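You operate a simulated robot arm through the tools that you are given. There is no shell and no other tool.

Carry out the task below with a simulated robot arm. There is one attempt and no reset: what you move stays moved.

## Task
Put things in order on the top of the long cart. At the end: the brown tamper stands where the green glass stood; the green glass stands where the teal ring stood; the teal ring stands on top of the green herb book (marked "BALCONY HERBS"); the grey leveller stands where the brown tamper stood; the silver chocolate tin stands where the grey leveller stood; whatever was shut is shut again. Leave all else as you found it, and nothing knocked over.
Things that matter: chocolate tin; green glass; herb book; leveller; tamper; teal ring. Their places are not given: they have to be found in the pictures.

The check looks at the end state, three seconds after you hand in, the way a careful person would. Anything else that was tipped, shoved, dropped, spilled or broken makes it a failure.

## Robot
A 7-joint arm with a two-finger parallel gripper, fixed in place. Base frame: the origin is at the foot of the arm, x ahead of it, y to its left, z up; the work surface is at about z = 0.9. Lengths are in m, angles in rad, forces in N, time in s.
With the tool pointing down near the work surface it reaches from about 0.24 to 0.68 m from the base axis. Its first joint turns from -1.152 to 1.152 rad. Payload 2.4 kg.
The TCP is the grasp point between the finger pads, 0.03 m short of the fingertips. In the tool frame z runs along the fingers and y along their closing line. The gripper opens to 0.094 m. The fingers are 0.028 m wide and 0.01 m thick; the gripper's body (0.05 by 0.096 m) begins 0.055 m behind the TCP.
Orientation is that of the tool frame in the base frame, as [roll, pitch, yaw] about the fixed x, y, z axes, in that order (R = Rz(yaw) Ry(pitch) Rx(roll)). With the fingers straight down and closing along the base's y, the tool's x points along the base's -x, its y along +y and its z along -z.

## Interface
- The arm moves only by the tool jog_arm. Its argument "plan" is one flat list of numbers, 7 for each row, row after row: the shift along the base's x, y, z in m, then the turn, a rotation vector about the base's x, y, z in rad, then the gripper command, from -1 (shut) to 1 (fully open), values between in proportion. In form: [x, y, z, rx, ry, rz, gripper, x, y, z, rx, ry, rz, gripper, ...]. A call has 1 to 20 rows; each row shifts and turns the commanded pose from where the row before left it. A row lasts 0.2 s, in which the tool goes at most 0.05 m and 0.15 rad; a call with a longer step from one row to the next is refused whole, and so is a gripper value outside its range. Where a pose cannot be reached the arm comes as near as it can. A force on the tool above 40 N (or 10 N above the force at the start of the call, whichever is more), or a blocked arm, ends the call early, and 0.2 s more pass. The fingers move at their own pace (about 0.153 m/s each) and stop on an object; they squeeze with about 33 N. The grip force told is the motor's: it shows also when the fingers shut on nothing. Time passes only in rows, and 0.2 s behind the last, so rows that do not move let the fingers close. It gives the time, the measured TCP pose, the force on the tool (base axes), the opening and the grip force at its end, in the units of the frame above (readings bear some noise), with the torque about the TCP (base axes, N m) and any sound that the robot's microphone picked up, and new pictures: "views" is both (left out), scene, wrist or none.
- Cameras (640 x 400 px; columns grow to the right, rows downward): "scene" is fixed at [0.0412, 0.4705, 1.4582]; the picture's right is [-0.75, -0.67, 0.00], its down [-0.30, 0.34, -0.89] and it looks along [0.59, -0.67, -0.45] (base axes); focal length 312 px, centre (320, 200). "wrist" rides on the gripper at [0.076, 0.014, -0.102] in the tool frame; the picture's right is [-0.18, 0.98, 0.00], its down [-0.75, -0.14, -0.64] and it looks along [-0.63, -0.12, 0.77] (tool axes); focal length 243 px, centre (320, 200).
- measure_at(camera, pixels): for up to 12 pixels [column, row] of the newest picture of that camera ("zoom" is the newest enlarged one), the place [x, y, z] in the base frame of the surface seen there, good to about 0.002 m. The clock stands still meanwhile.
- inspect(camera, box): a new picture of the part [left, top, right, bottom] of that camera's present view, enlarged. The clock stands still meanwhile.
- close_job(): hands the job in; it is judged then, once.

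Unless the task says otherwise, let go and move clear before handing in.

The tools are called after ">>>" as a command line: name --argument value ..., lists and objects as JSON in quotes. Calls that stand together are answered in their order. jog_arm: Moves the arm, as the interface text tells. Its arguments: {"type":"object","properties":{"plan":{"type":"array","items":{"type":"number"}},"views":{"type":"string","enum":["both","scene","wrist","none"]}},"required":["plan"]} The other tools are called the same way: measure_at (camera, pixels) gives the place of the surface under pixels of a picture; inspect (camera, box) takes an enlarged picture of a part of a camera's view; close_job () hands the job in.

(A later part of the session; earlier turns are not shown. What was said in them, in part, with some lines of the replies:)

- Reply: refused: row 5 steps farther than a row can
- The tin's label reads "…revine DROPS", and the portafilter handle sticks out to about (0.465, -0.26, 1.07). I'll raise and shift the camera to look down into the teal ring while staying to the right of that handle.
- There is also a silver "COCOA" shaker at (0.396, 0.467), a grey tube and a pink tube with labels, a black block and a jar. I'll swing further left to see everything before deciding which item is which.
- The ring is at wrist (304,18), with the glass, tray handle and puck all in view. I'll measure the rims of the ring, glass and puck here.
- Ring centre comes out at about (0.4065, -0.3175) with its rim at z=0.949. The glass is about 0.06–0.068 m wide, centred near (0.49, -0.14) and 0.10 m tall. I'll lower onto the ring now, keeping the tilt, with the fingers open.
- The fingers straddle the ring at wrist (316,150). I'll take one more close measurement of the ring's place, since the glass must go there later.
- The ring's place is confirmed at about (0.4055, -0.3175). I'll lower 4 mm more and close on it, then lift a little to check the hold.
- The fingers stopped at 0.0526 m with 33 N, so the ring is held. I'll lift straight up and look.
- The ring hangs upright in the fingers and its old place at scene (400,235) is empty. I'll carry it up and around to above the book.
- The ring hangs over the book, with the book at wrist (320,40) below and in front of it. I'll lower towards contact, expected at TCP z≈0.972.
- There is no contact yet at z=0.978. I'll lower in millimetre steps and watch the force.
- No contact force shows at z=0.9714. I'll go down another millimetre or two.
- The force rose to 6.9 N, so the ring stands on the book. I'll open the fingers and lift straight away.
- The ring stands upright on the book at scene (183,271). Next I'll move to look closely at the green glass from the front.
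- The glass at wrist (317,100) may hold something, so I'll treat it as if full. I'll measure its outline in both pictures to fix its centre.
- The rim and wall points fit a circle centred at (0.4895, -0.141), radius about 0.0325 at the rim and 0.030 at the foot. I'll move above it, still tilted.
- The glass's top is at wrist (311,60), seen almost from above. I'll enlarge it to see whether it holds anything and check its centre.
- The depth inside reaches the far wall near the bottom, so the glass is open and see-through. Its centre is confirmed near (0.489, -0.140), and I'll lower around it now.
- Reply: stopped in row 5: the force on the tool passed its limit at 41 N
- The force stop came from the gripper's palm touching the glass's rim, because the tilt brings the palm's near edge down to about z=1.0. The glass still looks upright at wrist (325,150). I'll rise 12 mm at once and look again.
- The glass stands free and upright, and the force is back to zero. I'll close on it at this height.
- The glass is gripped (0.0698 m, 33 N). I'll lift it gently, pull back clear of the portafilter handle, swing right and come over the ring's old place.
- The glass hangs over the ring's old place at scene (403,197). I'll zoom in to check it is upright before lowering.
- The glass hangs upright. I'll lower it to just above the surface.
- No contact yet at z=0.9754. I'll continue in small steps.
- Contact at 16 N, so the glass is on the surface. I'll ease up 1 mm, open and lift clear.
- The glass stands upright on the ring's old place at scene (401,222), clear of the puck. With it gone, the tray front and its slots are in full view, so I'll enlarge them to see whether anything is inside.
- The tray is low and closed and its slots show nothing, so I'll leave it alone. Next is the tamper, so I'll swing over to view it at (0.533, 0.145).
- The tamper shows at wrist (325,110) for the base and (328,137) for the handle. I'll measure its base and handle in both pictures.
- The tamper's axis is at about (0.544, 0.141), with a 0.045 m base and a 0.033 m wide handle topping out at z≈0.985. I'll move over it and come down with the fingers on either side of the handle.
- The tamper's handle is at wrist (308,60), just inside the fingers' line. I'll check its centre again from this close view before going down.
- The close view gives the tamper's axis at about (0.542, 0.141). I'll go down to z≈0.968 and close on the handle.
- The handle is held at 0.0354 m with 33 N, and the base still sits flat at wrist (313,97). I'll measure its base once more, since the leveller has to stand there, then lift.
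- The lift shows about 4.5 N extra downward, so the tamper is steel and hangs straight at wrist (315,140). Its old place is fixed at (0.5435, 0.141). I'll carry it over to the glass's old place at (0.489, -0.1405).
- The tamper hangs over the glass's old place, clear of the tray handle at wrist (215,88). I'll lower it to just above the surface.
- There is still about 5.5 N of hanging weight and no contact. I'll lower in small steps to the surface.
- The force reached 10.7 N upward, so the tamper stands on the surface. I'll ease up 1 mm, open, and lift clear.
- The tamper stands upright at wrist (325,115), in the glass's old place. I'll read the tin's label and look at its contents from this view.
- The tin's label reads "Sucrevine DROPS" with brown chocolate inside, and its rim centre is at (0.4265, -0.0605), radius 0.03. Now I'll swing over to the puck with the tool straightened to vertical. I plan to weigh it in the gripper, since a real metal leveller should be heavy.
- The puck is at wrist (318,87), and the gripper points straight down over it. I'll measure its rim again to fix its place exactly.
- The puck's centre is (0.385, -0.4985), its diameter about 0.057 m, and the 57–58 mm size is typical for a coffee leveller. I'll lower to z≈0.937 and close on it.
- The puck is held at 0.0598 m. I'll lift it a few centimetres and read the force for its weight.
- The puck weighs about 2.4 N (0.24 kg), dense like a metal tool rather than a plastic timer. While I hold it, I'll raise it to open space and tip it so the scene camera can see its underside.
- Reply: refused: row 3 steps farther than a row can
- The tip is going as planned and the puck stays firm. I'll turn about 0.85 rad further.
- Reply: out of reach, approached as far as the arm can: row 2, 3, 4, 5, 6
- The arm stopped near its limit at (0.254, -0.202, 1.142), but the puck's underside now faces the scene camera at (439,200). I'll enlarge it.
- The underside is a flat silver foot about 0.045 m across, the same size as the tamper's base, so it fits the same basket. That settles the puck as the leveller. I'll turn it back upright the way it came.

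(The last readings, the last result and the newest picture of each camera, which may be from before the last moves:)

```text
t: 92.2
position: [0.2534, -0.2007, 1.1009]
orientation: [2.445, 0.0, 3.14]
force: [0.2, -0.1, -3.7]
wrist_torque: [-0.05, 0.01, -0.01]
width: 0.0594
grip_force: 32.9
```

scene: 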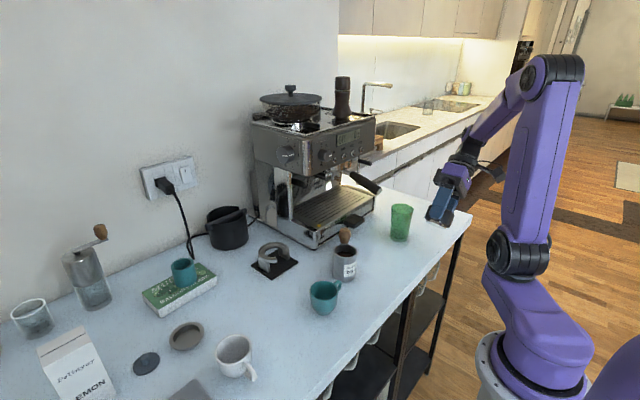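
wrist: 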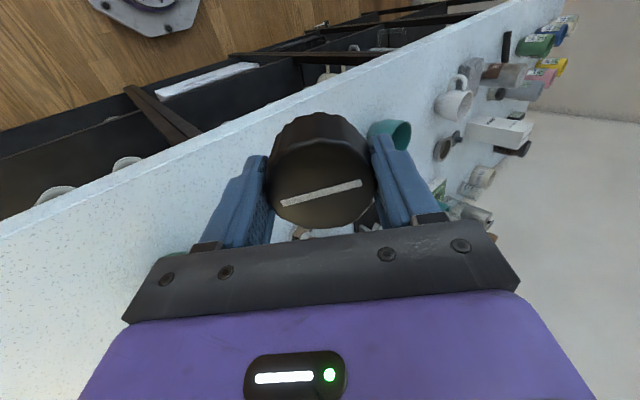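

The commanded pose now equals the reached one, at (0.253, -0.201, 1.101). I'll finish turning the puck upright while rising a little.

>>> jog_arm --plan '[0.01, 0, 0.02, -0.139, 0, 0, -1, 0.01, 0, 0.02, -0.139, 0, 0, -1, 0.01, 0, 0.01, -0.139, 0, 0, -1, 0.01, 0, 0, -0.139, 0, 0, -1, 0.01, 0, 0, -0.14, 0, 0, -1, 0, 0, 0, 0, 0, 0, -1]' --views "both"

```text
t: 93.6
position: [0.3058, -0.201, 1.1511]
orientation: [3.14, 0.003, 3.141]
force: [0.1, 0.0, -2.6]
wrist_torque: [0.02, -0.01, 0.0]
width: 0.0597
grip_force: 32.7
```

scene: 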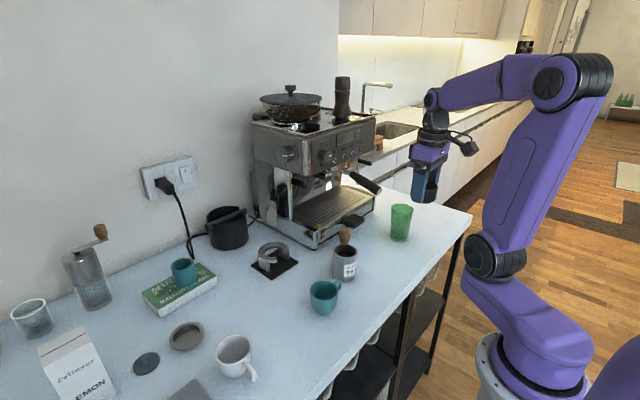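
wrist: 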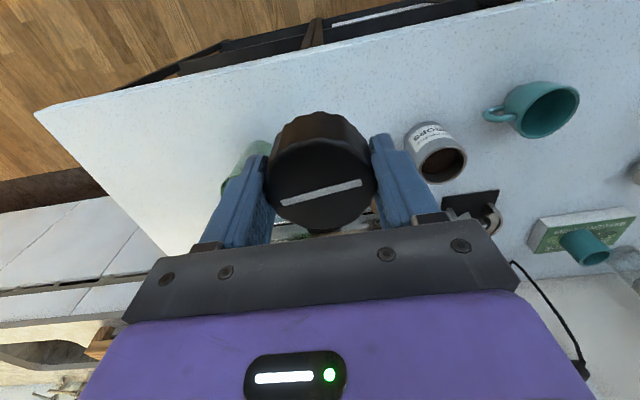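

The puck is upright again. I'll carry it over to the tamper's old place at (0.5435, 0.141).

>>> jog_arm --plan '[0.013, 0.044, 0, 0, 0, 0, -1, 0.013, 0.044, 0, 0, 0, 0, -1, 0.013, 0.044, 0, 0, 0, 0, -1, 0.013, 0.044, 0, 0, 0, 0, -1, 0.013, 0.044, 0, 0, 0, 0, -1, 0.013, 0.044, 0, 0, 0, 0, -1, 0.013, 0.044, 0, 0, 0, 0, -1, 0.0369, 0.0085, -0.02, 0, 0, 0, -1, 0.0369, 0.0085, -0.02, 0, 0, 0, -1, 0.0369, 0.0085, -0.02, 0, 0, 0, -1, 0.0369, 0.0085, -0.02, 0, 0, 0, -1, 0, 0, 0, 0, 0, 0, -1]' --views "both"

```text
t: 96.2
position: [0.544, 0.1405, 1.0734]
orientation: [3.138, 0.0, 3.139]
force: [-1.1, 1.0, -2.9]
wrist_torque: [0.0, 0.04, 0.01]
width: 0.0592
grip_force: 33.2
```

scene: 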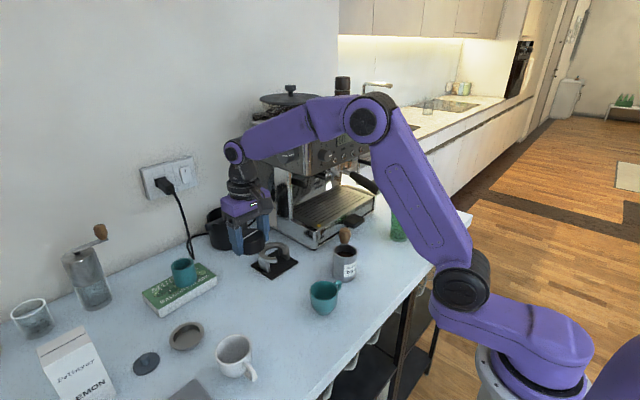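
wrist: 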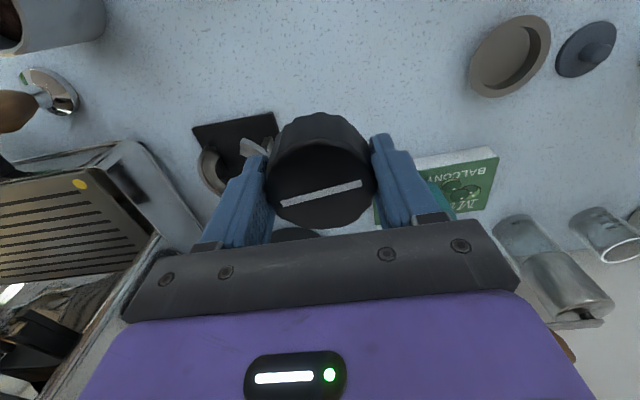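

The puck hangs over the tamper's old place with the stand and book clear of it. I'll lower it to just above the surface.

>>> jog_arm --plan '[0, 0, -0.045, 0, 0, 0, -1, 0, 0, -0.045, 0, 0, 0, -1, 0, 0, -0.03, 0, 0, 0, -1, 0, 0, -0.01, 0, 0, 0, -1, 0, 0, 0, 0, 0, 0, -1]' --views "wrist"

>>> jog_arm --plan '[0, 0, -0.003, 0, 0, 0, -1, 0, 0, 0, 0, 0, 0, -1]' --views "none"

```text
t: 97.4
position: [0.545, 0.1399, 0.9411]
orientation: [3.138, 0.003, 3.14]
force: [0.5, -0.1, -1.2]
wrist_torque: [-0.01, -0.03, 0.01]
width: 0.0594
grip_force: 33.0
```

wrist: 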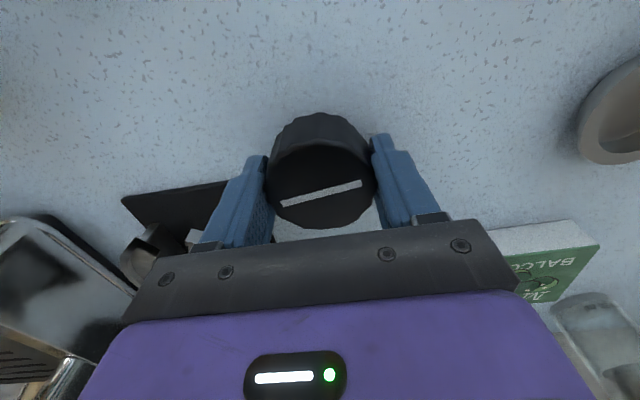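

```text
t: 98.0
position: [0.5438, 0.1412, 0.9391]
orientation: [3.14, 0.0, 3.14]
force: [-0.3, -0.6, -2.9]
wrist_torque: [-0.02, -0.03, 0.0]
width: 0.0598
grip_force: 32.7
```

>>> jog_arm --plan '[0, 0, -0.0015, 0, 0, 0, -1, 0, 0, -0.001, 0, 0, 0, -1, 0, 0, 0, 0, 0, 0, -1]' --views "none"

```text
t: 98.8
position: [0.5427, 0.1394, 0.9357]
orientation: [3.14, 0.003, 3.14]
force: [-2.3, 0.7, 8.3]
wrist_torque: [-0.2, -0.04, -0.01]
width: 0.0595
grip_force: 33.2
```

Contact at 8.3 N, so the leveller stands on the surface. I'll ease up 1 mm, open and lift straight away.

>>> jog_arm --plan '[0, 0, 0.001, 0, 0, 0, -1, 0, 0, 0, 0, 0, 0, 0.5, 0, 0, 0, 0, 0, 0, 1, 0, 0, 0, 0, 0, 0, 1, 0, 0, 0.03, 0, 0, 0, 1, 0, 0, 0.045, 0, 0, 0, 1, 0, 0, 0.045, 0, 0, 0, 1, -0.04, 0, 0.03, 0, 0, 0, 1, -0.045, -0.01, 0, 0, 0, 0, 1, 0, 0, 0, 0, 0, 0, 1]' --views "both"

>>> inspect --camera "scene" --box '[140, 230, 300, 330]'

```text
t: 101.0
position: [0.4591, 0.1302, 1.0877]
orientation: [3.139, 0.001, 3.141]
force: [-0.3, 0.6, 0.3]
wrist_torque: [0.0, -0.02, 0.02]
width: 0.094
grip_force: 0.0
```

scene: 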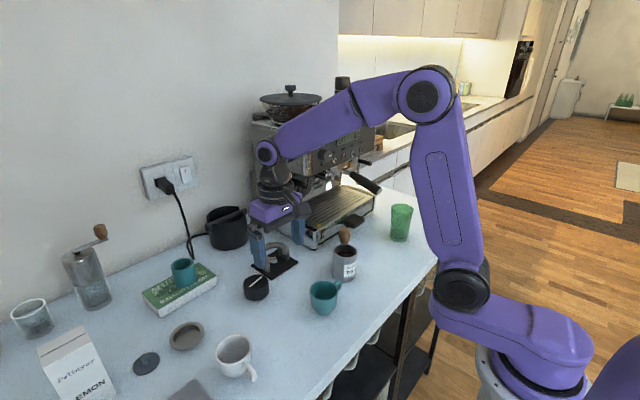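
wrist: 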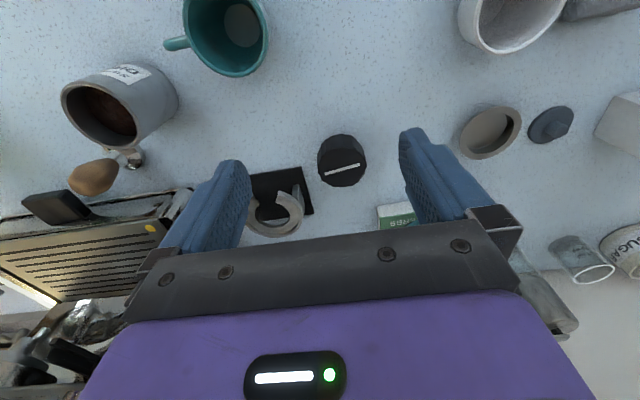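

```text
4.00 times, centred on (220, 280) of scene
```

zoom: 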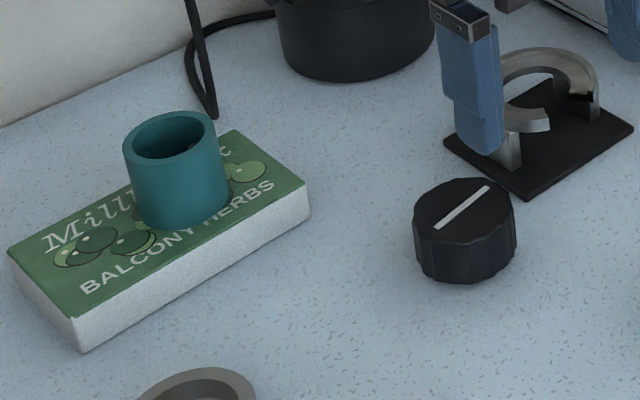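

The leveller stands on the tamper's old place at scene (256,287), and the ring still sits well on the book. Next is the tin, so I'll measure it and its neighbours, including the teal mug's handle at wrist (172,43).

>>> measure_at --camera "wrist" --pixels '[[166, 44], [180, 40], [190, 25], [66, 95], [136, 115], [105, 140], [130, 70], [110, 100], [95, 175], [135, 155], [320, 150], [366, 160]]'

>>> measure_at --camera "scene" --pixels '[[338, 284], [341, 290], [335, 282], [345, 246], [345, 254], [333, 251], [357, 251], [333, 275], [356, 275], [345, 279]]'

```text
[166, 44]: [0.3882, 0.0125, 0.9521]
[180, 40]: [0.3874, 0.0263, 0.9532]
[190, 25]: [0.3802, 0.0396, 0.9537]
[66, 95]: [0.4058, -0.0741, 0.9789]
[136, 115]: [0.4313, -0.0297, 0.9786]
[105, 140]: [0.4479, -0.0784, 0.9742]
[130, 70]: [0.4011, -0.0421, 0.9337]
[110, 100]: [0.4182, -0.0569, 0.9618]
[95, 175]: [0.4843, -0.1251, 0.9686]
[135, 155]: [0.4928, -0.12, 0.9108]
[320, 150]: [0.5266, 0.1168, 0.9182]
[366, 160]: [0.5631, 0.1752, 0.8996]
```

```text
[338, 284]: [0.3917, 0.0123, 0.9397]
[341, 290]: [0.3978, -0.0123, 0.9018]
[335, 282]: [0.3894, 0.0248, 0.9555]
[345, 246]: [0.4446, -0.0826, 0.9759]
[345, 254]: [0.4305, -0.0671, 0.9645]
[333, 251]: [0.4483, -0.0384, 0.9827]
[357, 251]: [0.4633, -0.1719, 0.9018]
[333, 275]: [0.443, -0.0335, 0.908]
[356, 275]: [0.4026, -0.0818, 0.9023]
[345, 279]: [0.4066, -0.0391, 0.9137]
```

The tin's centre is confirmed at (0.4265, -0.0605) and the mug handle's tip is at (0.389, 0.011), so there is room for the fingers. I'll move over the tin with the fingers opened to about 0.082 m.

>>> jog_arm --plan '[-0.008, -0.0477, 0, 0, 0, 0, 0.75, -0.008, -0.0477, 0, 0, 0, 0, 0.75, -0.008, -0.0477, 0, 0, 0, 0, 0.75, -0.008, -0.0477, 0, 0, 0, 0, 0.75, 0, 0, 0, 0, 0, 0, 0.75]' --views "both"

```text
t: 102.2
position: [0.4263, -0.0609, 1.0868]
orientation: [3.141, 0.001, 3.14]
force: [-0.8, 0.2, -0.6]
wrist_torque: [-0.01, 0.01, -0.02]
width: 0.0824
grip_force: 0.1
```

scene: 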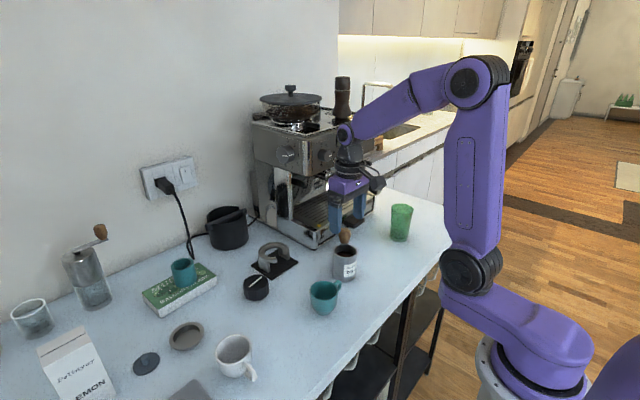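
wrist: 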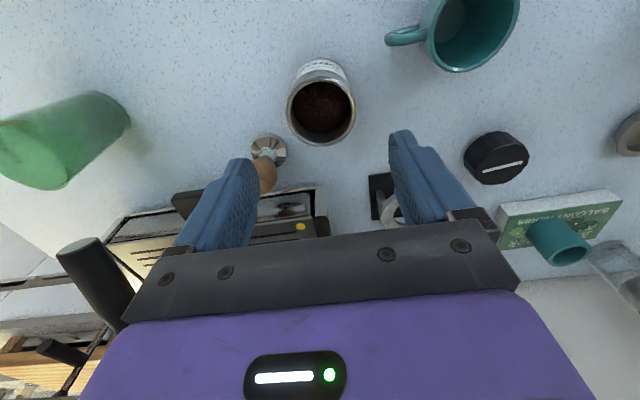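

The tin is at wrist (322,103) between the lines of the fingers, with the tamper at (268,155) behind. I'll check its rim once more, then descend.

>>> measure_at --camera "wrist" --pixels '[[289, 105], [354, 103], [320, 75], [324, 143], [322, 105], [310, 62], [268, 140], [266, 170]]'

```text
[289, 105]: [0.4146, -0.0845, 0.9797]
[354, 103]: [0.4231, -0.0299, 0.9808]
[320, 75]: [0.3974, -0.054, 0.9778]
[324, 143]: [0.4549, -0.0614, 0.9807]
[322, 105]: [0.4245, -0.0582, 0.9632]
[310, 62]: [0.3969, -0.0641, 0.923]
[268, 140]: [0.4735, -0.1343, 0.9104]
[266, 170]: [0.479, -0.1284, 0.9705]
```

Tin centre is (0.426, -0.059). I'll lower to z≈0.945 and close gently around it.

>>> jog_arm --plan '[0, 0.0015, -0.045, 0, 0, 0, 0.75, 0, 0, -0.045, 0, 0, 0, 0.75, 0, 0, -0.035, 0, 0, 0, 0.75, 0, 0, -0.0168, 0, 0, 0, 0.75, 0, 0, 0, 0, 0, 0, 0.75]' --views "both"

```text
t: 103.4
position: [0.4271, -0.0593, 0.9449]
orientation: [3.14, 0.0, 3.139]
force: [0.6, 0.0, -0.4]
wrist_torque: [-0.01, -0.04, 0.02]
width: 0.082
grip_force: 0.1
```

scene: 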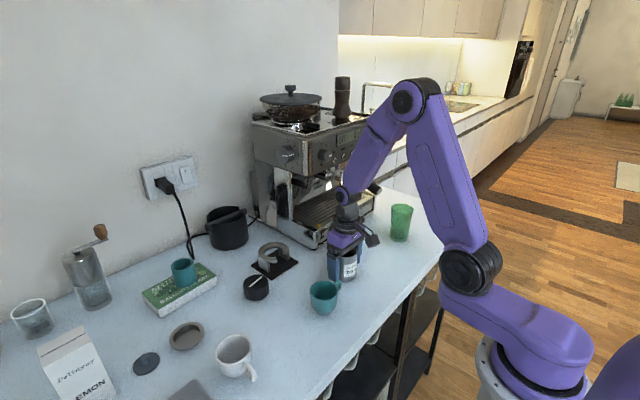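
wrist: 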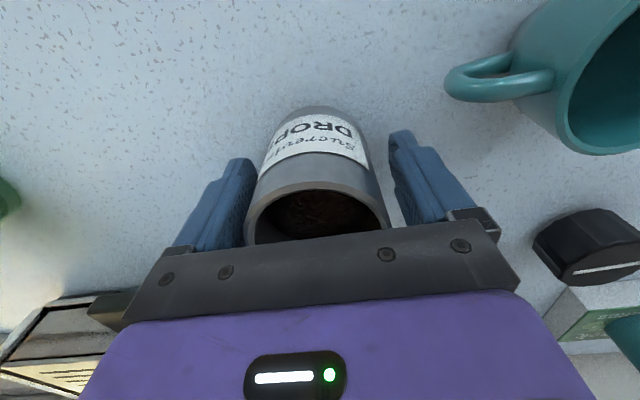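

The fingers straddle the tin at wrist (318,175). I'll close and lift smoothly straight up.

>>> jog_arm --plan '[0, 0, 0, 0, 0, 0, 0.4, 0, 0, 0, 0, 0, 0, -1, 0, 0, 0, 0, 0, 0, -1, 0, 0, 0, 0, 0, 0, -1, 0, 0, 0.008, 0, 0, 0, -1, 0, 0, 0.02, 0, 0, 0, -1, 0, 0, 0.03, 0, 0, 0, -1, 0, 0, 0.035, 0, 0, 0, -1, 0, 0, 0.03, 0, 0, 0, -1, 0, 0, 0.02, 0, 0, 0, -1, 0, 0, 0, 0, 0, 0, -1]' --views "both"

```text
t: 105.8
position: [0.4274, -0.0587, 1.0887]
orientation: [3.14, 0.0, 3.139]
force: [0.0, -0.2, -0.6]
wrist_torque: [0.0, 0.01, 0.01]
width: 0.0608
grip_force: 33.4
```

scene: 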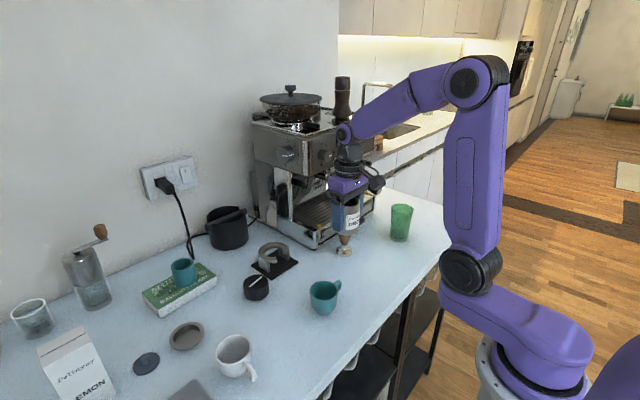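
wrist: 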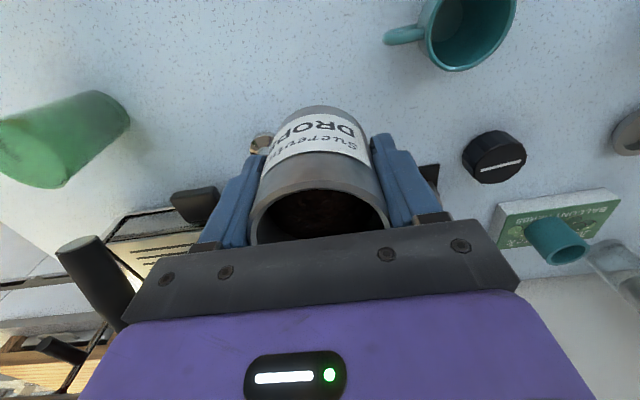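

The tin is lifted and upright, with its contents level at wrist (320,215). I'll carry it around in front of the glass to the leveller's old place at (0.385, -0.4985).

>>> jog_arm --plan '[-0.03, -0.01, 0, 0, 0, 0, -1, -0.035, -0.025, 0, 0, 0, 0, -1, -0.01, -0.04, 0, 0, 0, 0, -1, 0, -0.042, 0, 0, 0, 0, -1, 0, -0.042, 0, 0, 0, 0, -1, 0, -0.042, 0, 0, 0, 0, -1, 0, -0.042, 0, 0, 0, 0, -1, 0, -0.042, 0, 0, 0, 0, -1, 0, -0.042, 0, 0, 0, 0, -1, 0, -0.042, 0, 0, 0, 0, -1, 0.004, -0.04, 0, 0, 0, 0, -1, 0.015, -0.0305, 0, 0, 0, 0, -1, 0.015, 0, 0, 0, 0, 0, -1, 0, 0, 0, 0, 0, 0, -1]' --views "both"

```text
t: 108.8
position: [0.3857, -0.4981, 1.0882]
orientation: [3.14, -0.001, 3.14]
force: [0.9, 0.4, -0.7]
wrist_torque: [-0.01, 0.01, 0.0]
width: 0.0608
grip_force: 32.5
```

scene: 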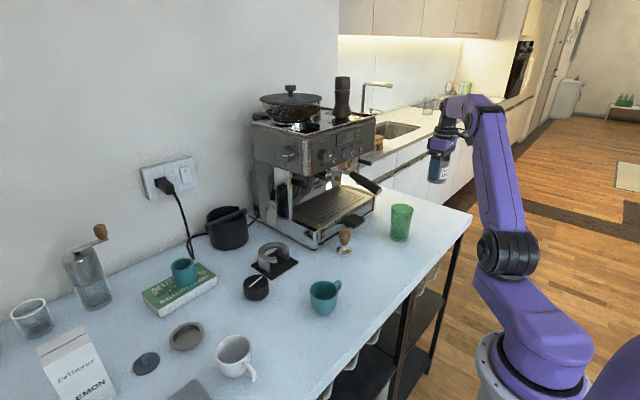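
wrist: 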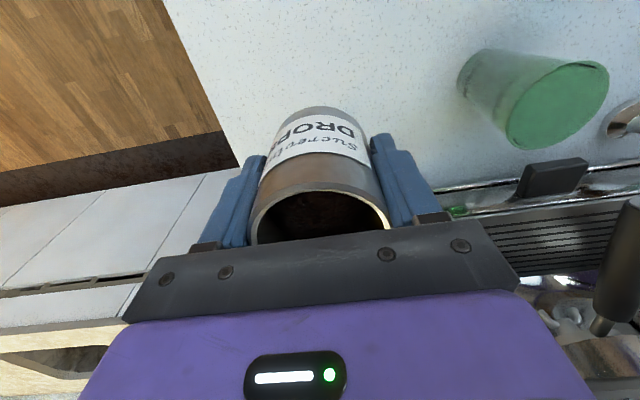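

The tin is over the leveller's old place. I'll lower it to just above the surface.

>>> jog_arm --plan '[0, 0, -0.03, 0, 0, 0, -1, 0, 0, -0.04, 0, 0, 0, -1, 0, 0, -0.035, 0, 0, 0, -1, 0, 0, -0.025, 0, 0, 0, -1, 0, 0, -0.008, 0, 0, 0, -1, 0, 0, 0, 0, 0, 0, -1]' --views "both"

>>> jog_arm --plan '[0, 0, -0.003, 0, 0, 0, -1, 0, 0, 0, 0, 0, 0, -1]' --views "none"

```text
t: 110.2
position: [0.3871, -0.5007, 0.9495]
orientation: [3.14, 0.003, 3.139]
force: [0.3, -0.3, -1.4]
wrist_torque: [0.03, 0.02, -0.03]
width: 0.0609
grip_force: 33.0
```

scene: 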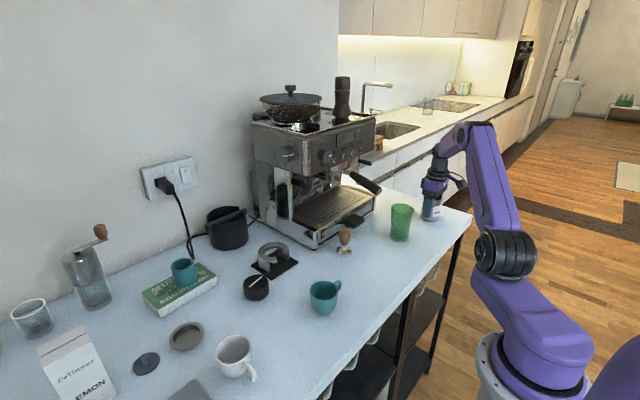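
wrist: 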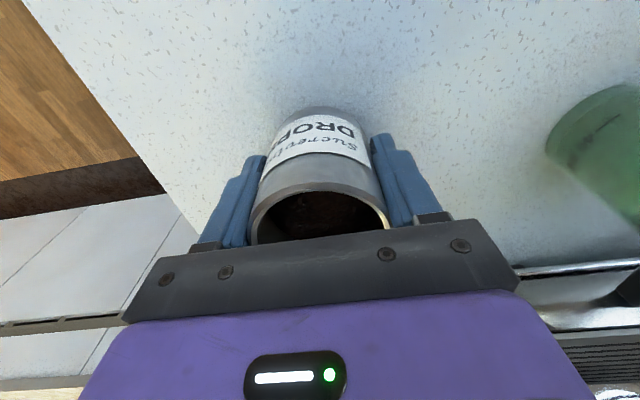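

```text
t: 110.8
position: [0.3855, -0.4983, 0.9466]
orientation: [3.14, 0.0, 3.138]
force: [0.6, 0.4, -1.4]
wrist_torque: [-0.01, -0.02, -0.03]
width: 0.0607
grip_force: 33.4
```

Still no contact at z=0.9466. I'll go down in steps of about a millimetre.

>>> jog_arm --plan '[0, 0, -0.0015, 0, 0, 0, -1, 0, 0, -0.001, 0, 0, 0, -1, 0, 0, 0, 0, 0, 0, -1]' --views "none"

```text
t: 111.6
position: [0.3859, -0.499, 0.9461]
orientation: [3.141, 0.002, 3.141]
force: [-0.7, 1.7, 4.9]
wrist_torque: [0.07, -0.06, -0.02]
width: 0.0608
grip_force: 33.1
```

The force rose to 4.9 N, so the tin stands on the surface. I'll open, lift straight up and move clear.

>>> jog_arm --plan '[0, 0, 0.0005, 0, 0, 0, -1, 0, 0, 0, 0, 0, 0, 0.5, 0, 0, 0, 0, 0, 0, 0.9, 0, 0, 0, 0, 0, 0, 0.9, 0, 0, 0.03, 0, 0, 0, 0.9, 0, 0, 0.045, 0, 0, 0, 0.9, 0, 0, 0.045, 0, 0, 0, 0.9, -0.02, 0, 0.04, 0, 0, 0, 0.9, -0.04, 0.02, 0, 0, 0, 0, 0.9, -0.03, 0.035, 0, 0, 0, 0, 0.9, 0, 0, 0, 0, 0, 0, 0.9]' --views "both"

>>> inspect --camera "scene" --box '[300, 170, 480, 300]'

```text
t: 114.0
position: [0.2966, -0.4441, 1.1058]
orientation: [3.14, 0.001, 3.14]
force: [0.1, -0.1, 0.1]
wrist_torque: [-0.05, -0.01, -0.01]
width: 0.0893
grip_force: 0.1
```

scene: 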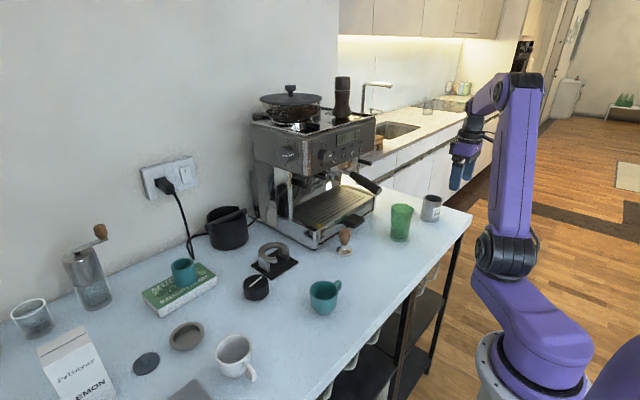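
wrist: 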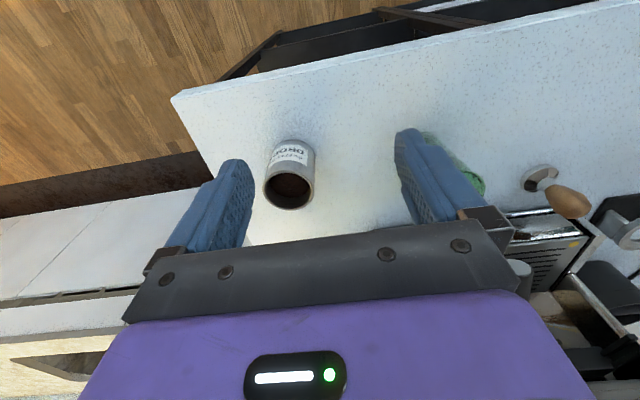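

```text
3.08 times, centred on (390, 235) of scene
```

zoom: 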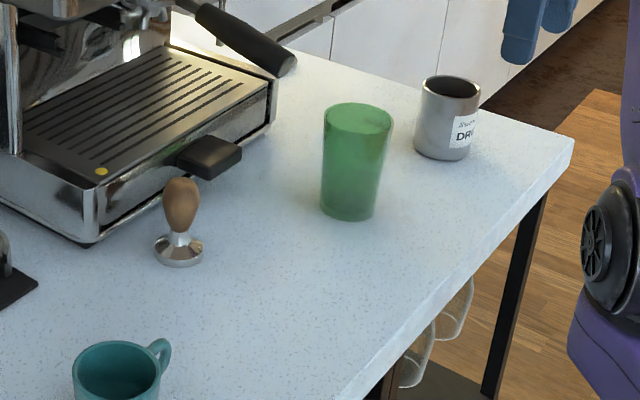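

All five moved things look upright in the scene picture. I'll measure their final places and compare the puck's colour with the black mat and the disc in the same light.

>>> inspect --camera "scene" --box '[130, 240, 310, 380]'

>>> measure_at --camera "scene" --pixels '[[245, 286], [269, 283], [256, 300], [344, 253], [338, 250], [351, 249], [344, 234], [400, 239], [392, 234], [408, 237], [431, 221], [183, 280]]'

>>> measure_at --camera "wrist" --pixels '[[265, 190], [313, 190], [288, 172], [290, 209], [540, 172], [525, 180], [556, 180], [568, 200]]'

```text
2.86 times, centred on (220, 310) of scene
```

zoom: 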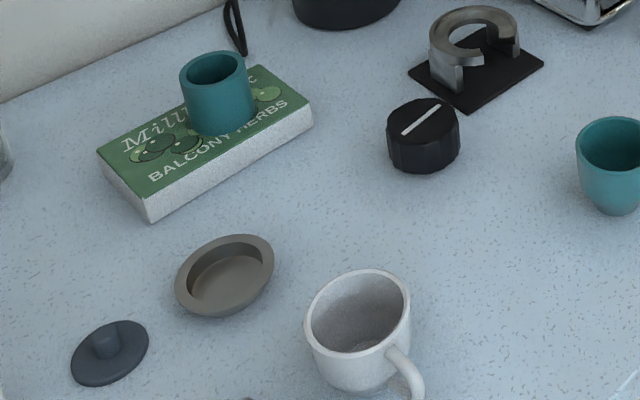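

```text
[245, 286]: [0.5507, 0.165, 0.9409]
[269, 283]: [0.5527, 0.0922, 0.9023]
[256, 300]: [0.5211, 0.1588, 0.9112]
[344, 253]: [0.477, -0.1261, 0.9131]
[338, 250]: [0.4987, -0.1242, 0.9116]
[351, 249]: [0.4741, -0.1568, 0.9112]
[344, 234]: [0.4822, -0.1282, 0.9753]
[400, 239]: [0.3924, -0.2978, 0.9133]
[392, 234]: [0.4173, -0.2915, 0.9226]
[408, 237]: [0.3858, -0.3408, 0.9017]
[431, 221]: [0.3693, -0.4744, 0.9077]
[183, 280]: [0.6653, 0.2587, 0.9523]
```

```text
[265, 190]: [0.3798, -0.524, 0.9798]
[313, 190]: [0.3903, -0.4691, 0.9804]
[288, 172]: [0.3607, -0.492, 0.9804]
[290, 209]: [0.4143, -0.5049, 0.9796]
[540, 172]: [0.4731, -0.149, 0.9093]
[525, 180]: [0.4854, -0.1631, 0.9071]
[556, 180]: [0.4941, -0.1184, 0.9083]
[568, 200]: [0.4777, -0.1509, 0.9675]
```

Final places check out: tin (0.386, -0.4975), tamper (0.493, -0.141), leveller (0.544, 0.140). In the same light, though, the puck looks nearly black and the pegged disc at scene (146,362) looks grey. I'll weigh the disc briefly to be sure it's only a rubber piece, starting by moving over there.

>>> jog_arm --plan '[0, 0.045, 0.005, 0, 0, 0, 0.9, 0, 0.045, 0.005, 0, 0, 0, 0.9, 0, 0.045, 0.005, 0, 0, 0, 0.9, 0, 0.045, 0.005, 0, 0, 0, 0.9, 0, 0.045, 0.005, 0, 0, 0, 0.9, 0, 0.045, 0.005, 0, 0, 0, 0.9, 0, 0.045, 0.005, 0, 0, 0, 0.9, 0, 0.045, 0.005, 0, 0, 0, 0.9, 0, 0.045, 0, 0, 0, 0, 0.9, 0, 0.045, 0, 0, 0, 0, 0.9, 0, 0.045, 0, 0, 0, 0, 0.9, 0, 0.045, 0, 0, 0, 0, 0.9, 0.01, 0.045, 0, 0, 0, 0, 0.9, 0.01, 0.045, 0, 0, 0, 0, 0.9, 0.01, 0.045, 0, 0, 0, 0, 0.9, 0.02, 0.045, 0, 0, 0, 0, 0.9, 0.02, 0.045, 0, 0, 0, 0, 0.9, 0.03, 0.03, 0, 0, 0, 0, 0.9, 0.04, 0.02, 0, 0, 0, 0, 0.9, 0, 0, 0, 0, 0, 0, 0.9]' --views "both"

```text
t: 118.2
position: [0.436, 0.3713, 1.1453]
orientation: [-3.141, -0.001, 3.139]
force: [0.1, 0.2, 0.0]
wrist_torque: [0.01, -0.02, -0.03]
width: 0.0891
grip_force: 0.1
```

scene: 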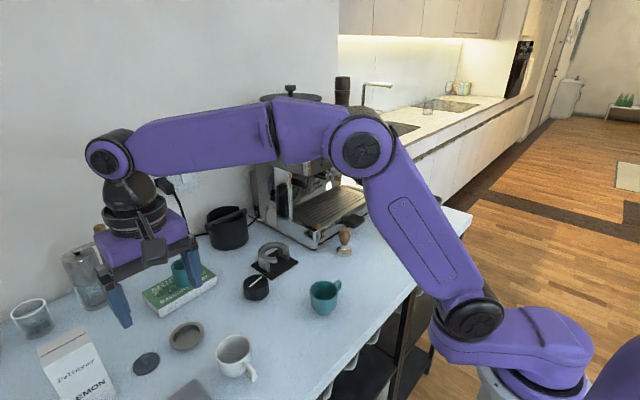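
wrist: 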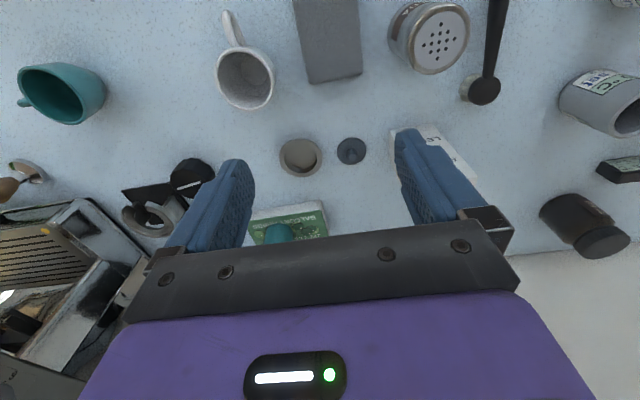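

>>> measure_at --camera "wrist" --pixels '[[338, 151], [365, 150], [351, 140], [351, 163], [352, 155], [392, 135], [397, 155], [425, 130], [450, 155], [300, 155], [320, 157], [345, 170]]'

>>> measure_at --camera "scene" --pixels '[[146, 355], [146, 360], [135, 365], [158, 358], [95, 345], [100, 375], [60, 340], [110, 385], [80, 330], [40, 352], [147, 373], [146, 352]]'

```text
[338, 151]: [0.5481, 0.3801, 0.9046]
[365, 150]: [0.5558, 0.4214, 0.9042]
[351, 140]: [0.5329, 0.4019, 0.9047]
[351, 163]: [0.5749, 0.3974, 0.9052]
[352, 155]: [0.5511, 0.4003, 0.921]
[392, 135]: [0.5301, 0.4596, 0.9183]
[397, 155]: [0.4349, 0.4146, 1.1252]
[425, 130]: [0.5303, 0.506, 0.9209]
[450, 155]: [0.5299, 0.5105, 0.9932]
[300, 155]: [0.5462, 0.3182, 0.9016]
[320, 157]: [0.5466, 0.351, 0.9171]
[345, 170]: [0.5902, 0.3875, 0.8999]
```

```text
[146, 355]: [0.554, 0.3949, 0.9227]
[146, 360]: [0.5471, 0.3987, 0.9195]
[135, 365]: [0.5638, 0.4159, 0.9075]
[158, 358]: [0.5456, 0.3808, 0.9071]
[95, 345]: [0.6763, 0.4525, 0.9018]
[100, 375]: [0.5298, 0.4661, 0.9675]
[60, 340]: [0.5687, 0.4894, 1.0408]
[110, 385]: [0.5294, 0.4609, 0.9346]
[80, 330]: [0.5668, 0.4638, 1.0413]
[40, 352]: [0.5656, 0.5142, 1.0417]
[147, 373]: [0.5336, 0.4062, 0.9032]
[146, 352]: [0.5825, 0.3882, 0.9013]
```

The disc's centre is (0.553, 0.4005), its peg top is at z≈0.922, and the carton's side is at y≈0.459 with its top at 1.04. To keep away from the carton I'll turn the gripper a quarter turn so it closes along x, while moving over the disc high up.

>>> jog_arm --plan '[0.0106, 0.0026, 0, 0, 0, 0.1428, 0.0, 0.0106, 0.0026, 0, 0, 0, 0.1428, 0.0, 0.0106, 0.0026, 0, 0, 0, 0.1428, 0.0, 0.0106, 0.0026, 0, 0, 0, 0.1428, 0.0, 0.0106, 0.0026, 0, 0, 0, 0.1428, 0.0, 0.0106, 0.0026, 0, 0, 0, 0.1428, 0.0, 0.0106, 0.0026, 0, 0, 0, 0.1428, 0.0, 0.0106, 0.0026, 0, 0, 0, 0.1428, 0.0, 0.0106, 0.0026, 0, 0, 0, 0.1428, 0.0, 0.0106, 0.0026, 0, 0, 0, 0.1428, 0.0, 0.0106, 0.0026, 0, 0, 0, 0.1428, 0.0, 0, 0, 0, 0, 0, 0, 0.0]' --views "both"

```text
t: 120.8
position: [0.5301, 0.3822, 1.1381]
orientation: [3.141, 0.0, -1.571]
force: [0.1, 0.5, -0.7]
wrist_torque: [0.0, 0.0, 0.05]
width: 0.0471
grip_force: 0.1
out of reach, approached as far as the arm can: row 9, 10, 11
```

scene: 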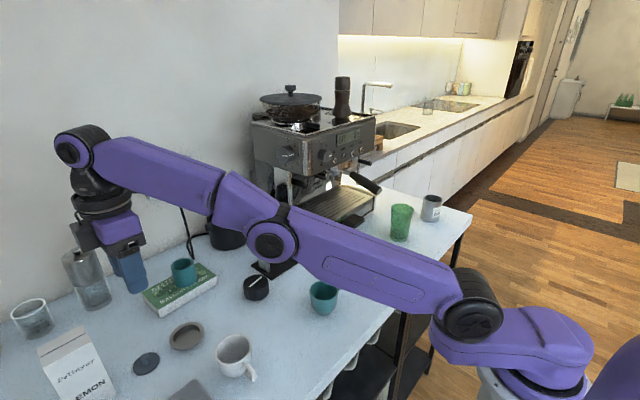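
wrist: 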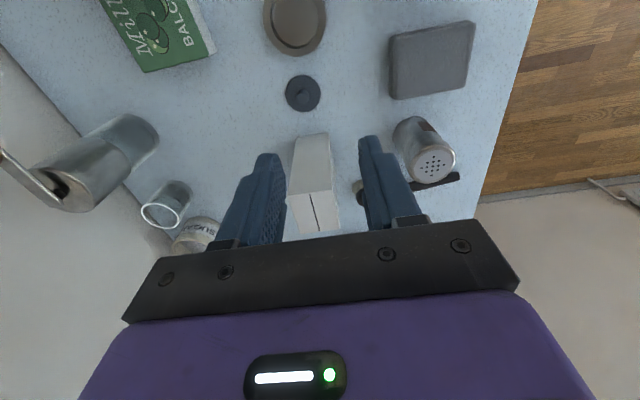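

Straight down, the arm stops at r≈0.654 here, so the disc lies outside the normal reach and is an unlikely target. For the weight check I'll lean the tool 0.35 rad away from the carton and come over the disc that way.

>>> jog_arm --plan '[0, 0, -0.02, 0.117, 0, 0, 0, 0, 0, -0.02, 0.117, 0, 0, 0, 0.005, 0, -0.02, 0.117, 0, 0, 0, 0.01, 0.005, -0.02, 0, 0, 0, 0, 0.008, 0.005, -0.02, 0, 0, 0, 0, 0, 0, 0, 0, 0, 0, 0]' --views "both"

```text
t: 122.2
position: [0.5567, 0.3925, 1.0449]
orientation: [3.139, 0.35, -1.572]
force: [0.3, -0.3, -0.4]
wrist_torque: [0.02, 0.01, -0.02]
width: 0.0472
grip_force: 0.1
out of reach, approached as far as the arm can: row 1
```

scene: 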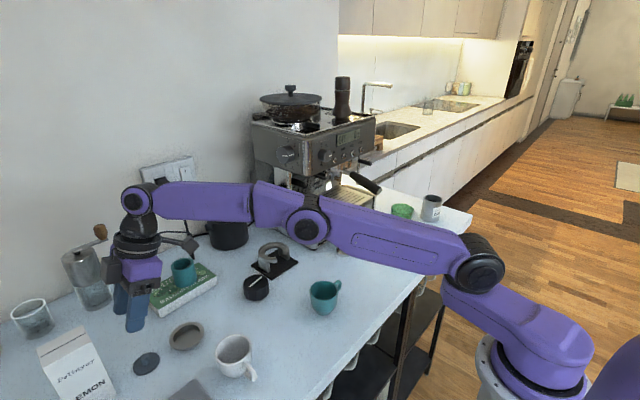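
wrist: 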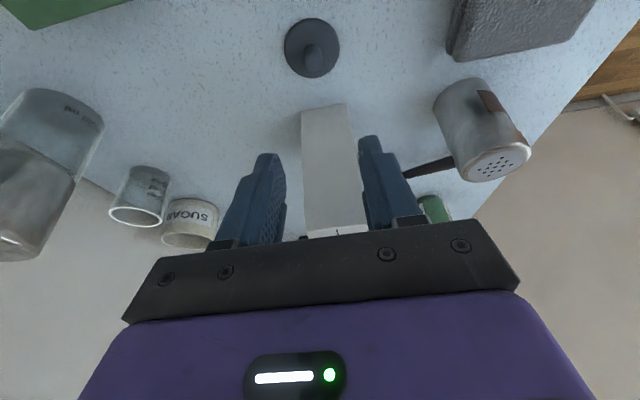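

The pose is (0.557, 0.3925, 1.045), leaning away from the carton, with the disc at wrist (312,47). I'll come down carefully, stopping short of the disc to check.

>>> jog_arm --plan '[-0.0035, 0, -0.04, 0, 0, 0, 0, 0, 0, -0.035, 0, 0, 0, 0, 0, 0, -0.015, 0, 0, 0, 0, 0, 0, 0, 0, 0, 0, 0]' --views "both"

```text
t: 123.2
position: [0.5537, 0.3933, 0.9538]
orientation: [3.14, 0.353, -1.573]
force: [0.9, -0.1, -0.3]
wrist_torque: [0.01, -0.01, 0.0]
width: 0.0467
grip_force: 0.0
```

scene: 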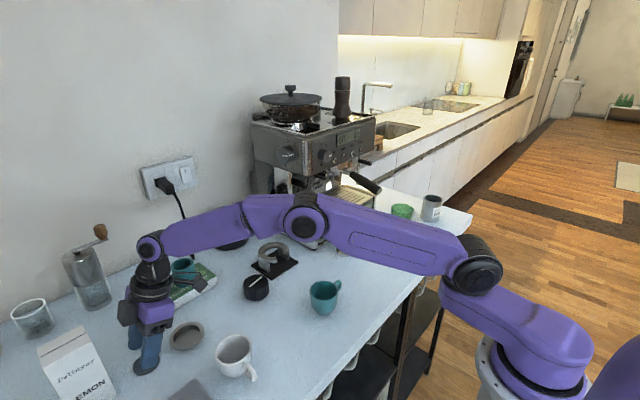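
wrist: 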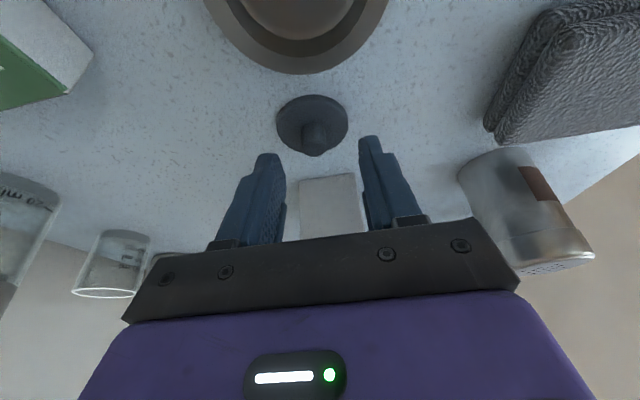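

The peg at wrist (314,135) is centred between the fingertips, and the carton and dish are clear. I'll lower the last 12 mm slowly and close on the peg.

>>> jog_arm --plan '[0, 0, -0.006, 0, 0, 0, 0, 0, 0, -0.004, 0, 0, 0, 0, 0, 0, -0.0025, 0, 0, 0, 0, 0, 0, 0, 0, 0, 0, 0, 0, 0, 0, 0, 0, 0, -0.5, 0, 0, 0, 0, 0, 0, -1, 0, 0, 0, 0, 0, 0, -1]' --views "wrist"

```text
t: 124.8
position: [0.5526, 0.3934, 0.9426]
orientation: [-3.141, 0.354, -1.572]
force: [-0.1, 1.0, 0.5]
wrist_torque: [0.02, 0.0, -0.01]
width: 0.0109
grip_force: 33.0
```

wrist: 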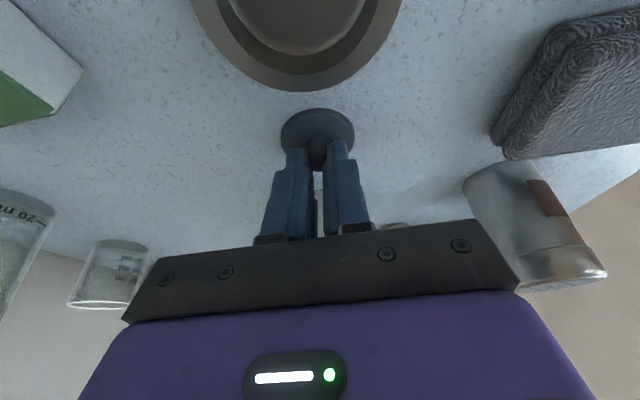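

The peg is held at about 0.011 m. I'll lift it 10 mm, read the force several times, and set it straight back.

>>> jog_arm --plan '[0, 0, 0.005, 0, 0, 0, -1, 0, 0, 0.007, 0, 0, 0, -1, 0, 0, 0, 0, 0, 0, -1, 0, 0, 0, 0, 0, 0, -1]' --views "wrist"

>>> jog_arm --plan '[0, 0, 0, 0, 0, 0, -1]' --views "none"

>>> jog_arm --plan '[0, 0, 0, 0, 0, 0, -1]' --views "none"

>>> jog_arm --plan '[0, 0, 0, 0, 0, 0, -1]' --views "none"

>>> jog_arm --plan '[0, 0, 0, 0, 0, 0, -1]' --views "scene"

```text
t: 125.8
position: [0.5533, 0.392, 0.953]
orientation: [3.14, 0.353, -1.572]
force: [-0.3, 0.5, 0.4]
wrist_torque: [-0.02, 0.02, 0.02]
width: 0.0108
grip_force: 32.8
```

wrist: 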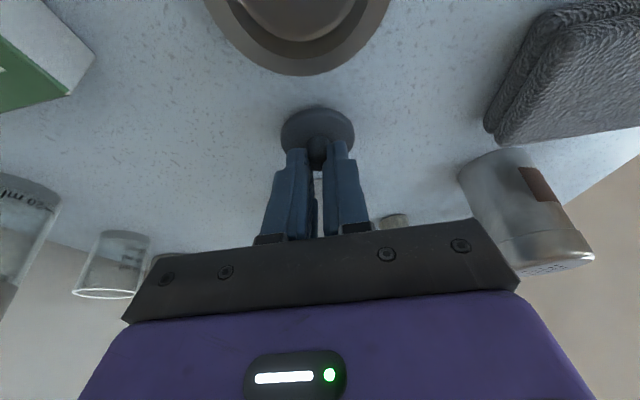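

```text
t: 126.2
position: [0.5533, 0.393, 0.9545]
orientation: [3.141, 0.352, -1.573]
force: [0.1, -1.2, 1.0]
wrist_torque: [0.04, 0.0, 0.03]
width: 0.0109
grip_force: 33.0
```

```text
t: 126.6
position: [0.5537, 0.3934, 0.9537]
orientation: [3.141, 0.353, -1.572]
force: [-1.6, -0.5, 0.3]
wrist_torque: [0.0, 0.01, -0.02]
width: 0.0109
grip_force: 32.5
```

```text
t: 127.0
position: [0.5519, 0.3923, 0.9531]
orientation: [3.139, 0.35, -1.572]
force: [0.2, 0.1, 0.1]
wrist_torque: [-0.04, -0.01, -0.03]
width: 0.0109
grip_force: 33.0
```

```text
t: 127.4
position: [0.5529, 0.3931, 0.9523]
orientation: [3.14, 0.354, -1.572]
force: [0.6, 0.8, 0.3]
wrist_torque: [-0.01, 0.01, 0.01]
width: 0.011
grip_force: 32.3
```

scene: 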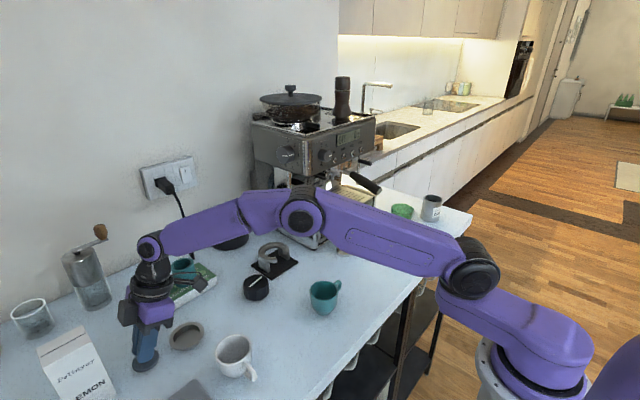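

The disc weighs practically nothing (the force stays around zero), so it is a light rubber piece, and the 0.24 kg puck is the leveller. I'll lower the disc back exactly where it was and release it.

>>> jog_arm --plan '[0, 0, -0.005, 0, 0, 0, -1, 0, 0, -0.005, 0, 0, 0, -1, 0, 0, -0.0015, 0, 0, 0, -1, 0, 0, -0.0005, 0, 0, 0, -1, 0, 0, 0, 0, 0, 0, -1]' --views "wrist"

```text
t: 128.6
position: [0.5528, 0.3924, 0.9431]
orientation: [-3.141, 0.353, -1.573]
force: [0.0, -2.1, 6.9]
wrist_torque: [-0.03, -0.11, -0.02]
width: 0.0108
grip_force: 32.9
```

wrist: 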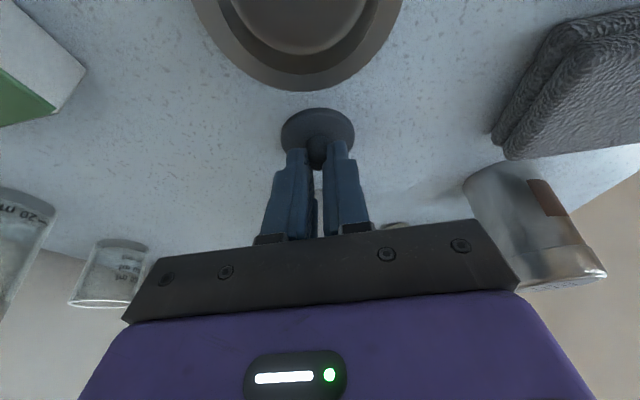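

The disc is down with 6.9 N of contact. I'll ease up a hair, open the fingers and lift straight up.

>>> jog_arm --plan '[0, 0, 0.0007, 0, 0, 0, -1, 0, 0, 0, 0, 0, 0, -0.4, 0, 0, 0, 0, 0, 0, 0, 0, 0, 0, 0, 0, 0, 0, 0, 0, 0.015, 0, 0, 0, 0, 0, 0, 0.03, 0, 0, 0, 0, 0, 0, 0.04, 0, 0, 0, 0, 0, -0.01, 0.035, 0, 0, 0, 0, -0.02, -0.02, 0.03, 0, 0, 0, 0, -0.03, -0.02, 0.03, 0, 0, 0, 0, 0, 0, 0, 0, 0, 0, 0]' --views "both"

>>> inspect --camera "scene" --box '[110, 310, 220, 400]'

```text
t: 131.0
position: [0.5023, 0.3427, 1.124]
orientation: [3.141, 0.35, -1.572]
force: [0.3, 0.6, -0.3]
wrist_torque: [-0.01, 0.04, -0.02]
width: 0.047
grip_force: 0.1
```

scene: 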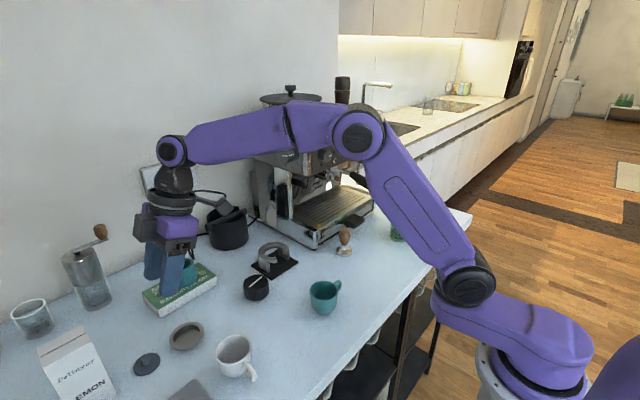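
wrist: 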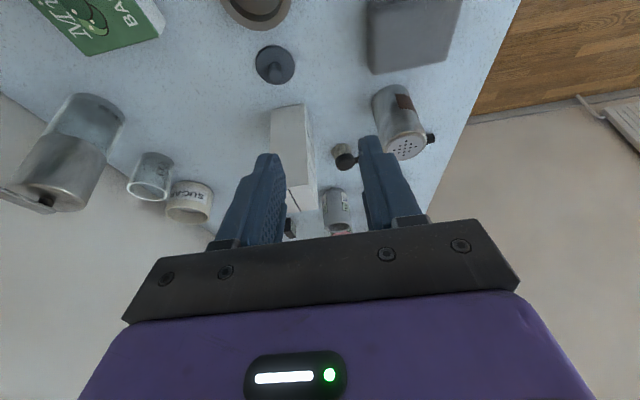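

```text
4.44 times, centred on (165, 355) of scene
```

zoom: 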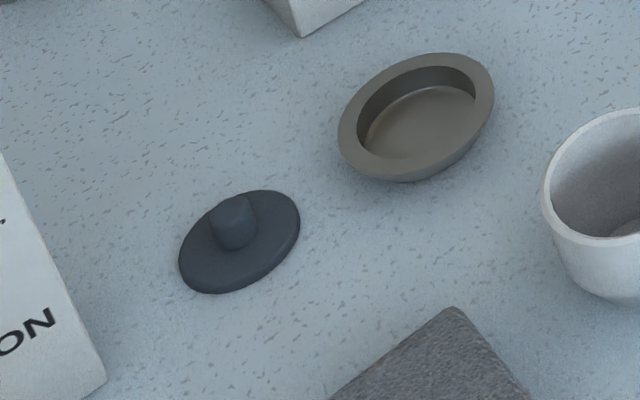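

The disc sits back in its place to within about a millimetre in the zoomed view. I'll straighten the tool, retreat high and central, and do a last check of everything.

>>> jog_arm --plan '[-0.015, -0.03, 0.02, -0.117, 0, 0, 0.5, -0.015, -0.03, 0.02, -0.117, 0, 0, 0.5, -0.015, -0.03, 0.02, -0.116, 0, 0, 0.5, -0.008, -0.02, 0.003, 0, 0, -0.1428, 1, -0.008, -0.02, 0.003, 0, 0, -0.1428, 1, -0.008, -0.02, 0.003, 0, 0, -0.1428, 1, -0.008, -0.02, 0.003, 0, 0, -0.1428, 1, -0.008, -0.02, 0, 0, 0, -0.1428, 1, -0.008, -0.02, 0, 0, 0, -0.1428, 1, -0.008, -0.02, 0, 0, 0, -0.1428, 1, -0.008, -0.02, 0, 0, 0, -0.1428, 1, -0.008, -0.02, 0, 0, 0, -0.1428, 1, -0.008, -0.02, 0, 0, 0, -0.1428, 1, -0.008, -0.02, 0, 0, 0, -0.1428, 1, 0, -0.04, 0, 0, 0, 0, 1, 0, -0.04, 0, 0, 0, 0, 1, 0, -0.04, 0, 0, 0, 0, 1, 0, -0.04, 0, 0, 0, 0, 1, 0, 0, 0, 0, 0, 0, 1]' --views "both"

```text
t: 135.0
position: [0.3679, -0.1283, 1.1962]
orientation: [3.139, 0.002, 3.139]
force: [-0.4, -0.9, -0.4]
wrist_torque: [0.0, 0.01, 0.03]
width: 0.0941
grip_force: 0.0
```

scene: 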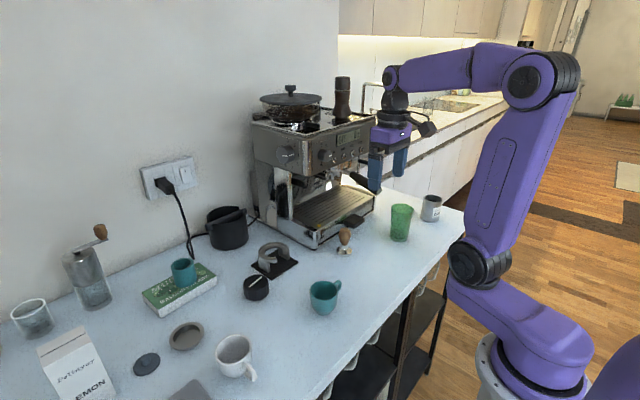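
wrist: 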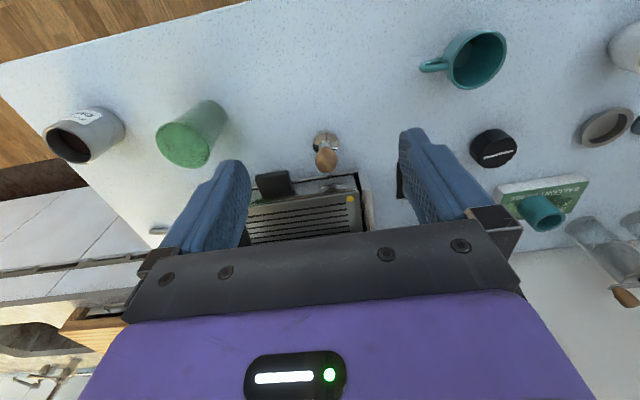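

The last pictures show everything upright and the gripper empty and clear:
- **Tamper:** on the glass's old place.
- **Glass:** on the ring's old place.
- **Ring:** on the herb book.
- **Leveller:** on the tamper's old place.
- **Tin:** on the leveller's old place.

The tray is still shut, and the other things look as I found them, so I'm handing in.

>>> close_job

```text
The job is handed in.
```

I've handed the job in: all five things are on their new places and standing upright, and the result of the check isn't known yet. The main doubt is whether I picked the right thing as the grey leveller.

| Thing | Now stands | How close |
|---|---|---|
| Teal ring | on top of the "BALCONY HERBS" book | fully on the book |
| Green glass | where the teal ring stood | within a few millimetres |
| Brown tamper | where the green glass stood | about 4 mm off |
| Grey leveller | where the brown tamper stood | within a few millimetres |
| Silver chocolate tin | where the grey leveller stood | about 1 mm off |

**Doubts about what I picked:**
- **Leveller:** I used the fluted puck with a white line, which looks closer to black than grey. It weighs about 0.24 kg and has a flat steel foot the same size as the tamper's base. The only other likely thing was a grey disc with a peg, which weighs almost nothing, so I took that for a rubber piece.
- **Chocolate tin:** I used the open silver tin labelled "Sucrevine DROPS" with brown contents, not the silver "COCOA" shaker.

**Other contacts:**
- **Glass:** the gripper's palm pressed on its rim once (about 41 N). It stayed upright and I saw no damage.
- **Disc:** I lifted it about 1 cm to weigh it and set it back within about a millimetre.
- **Anything shut:** I never opened the drip tray or anything else.
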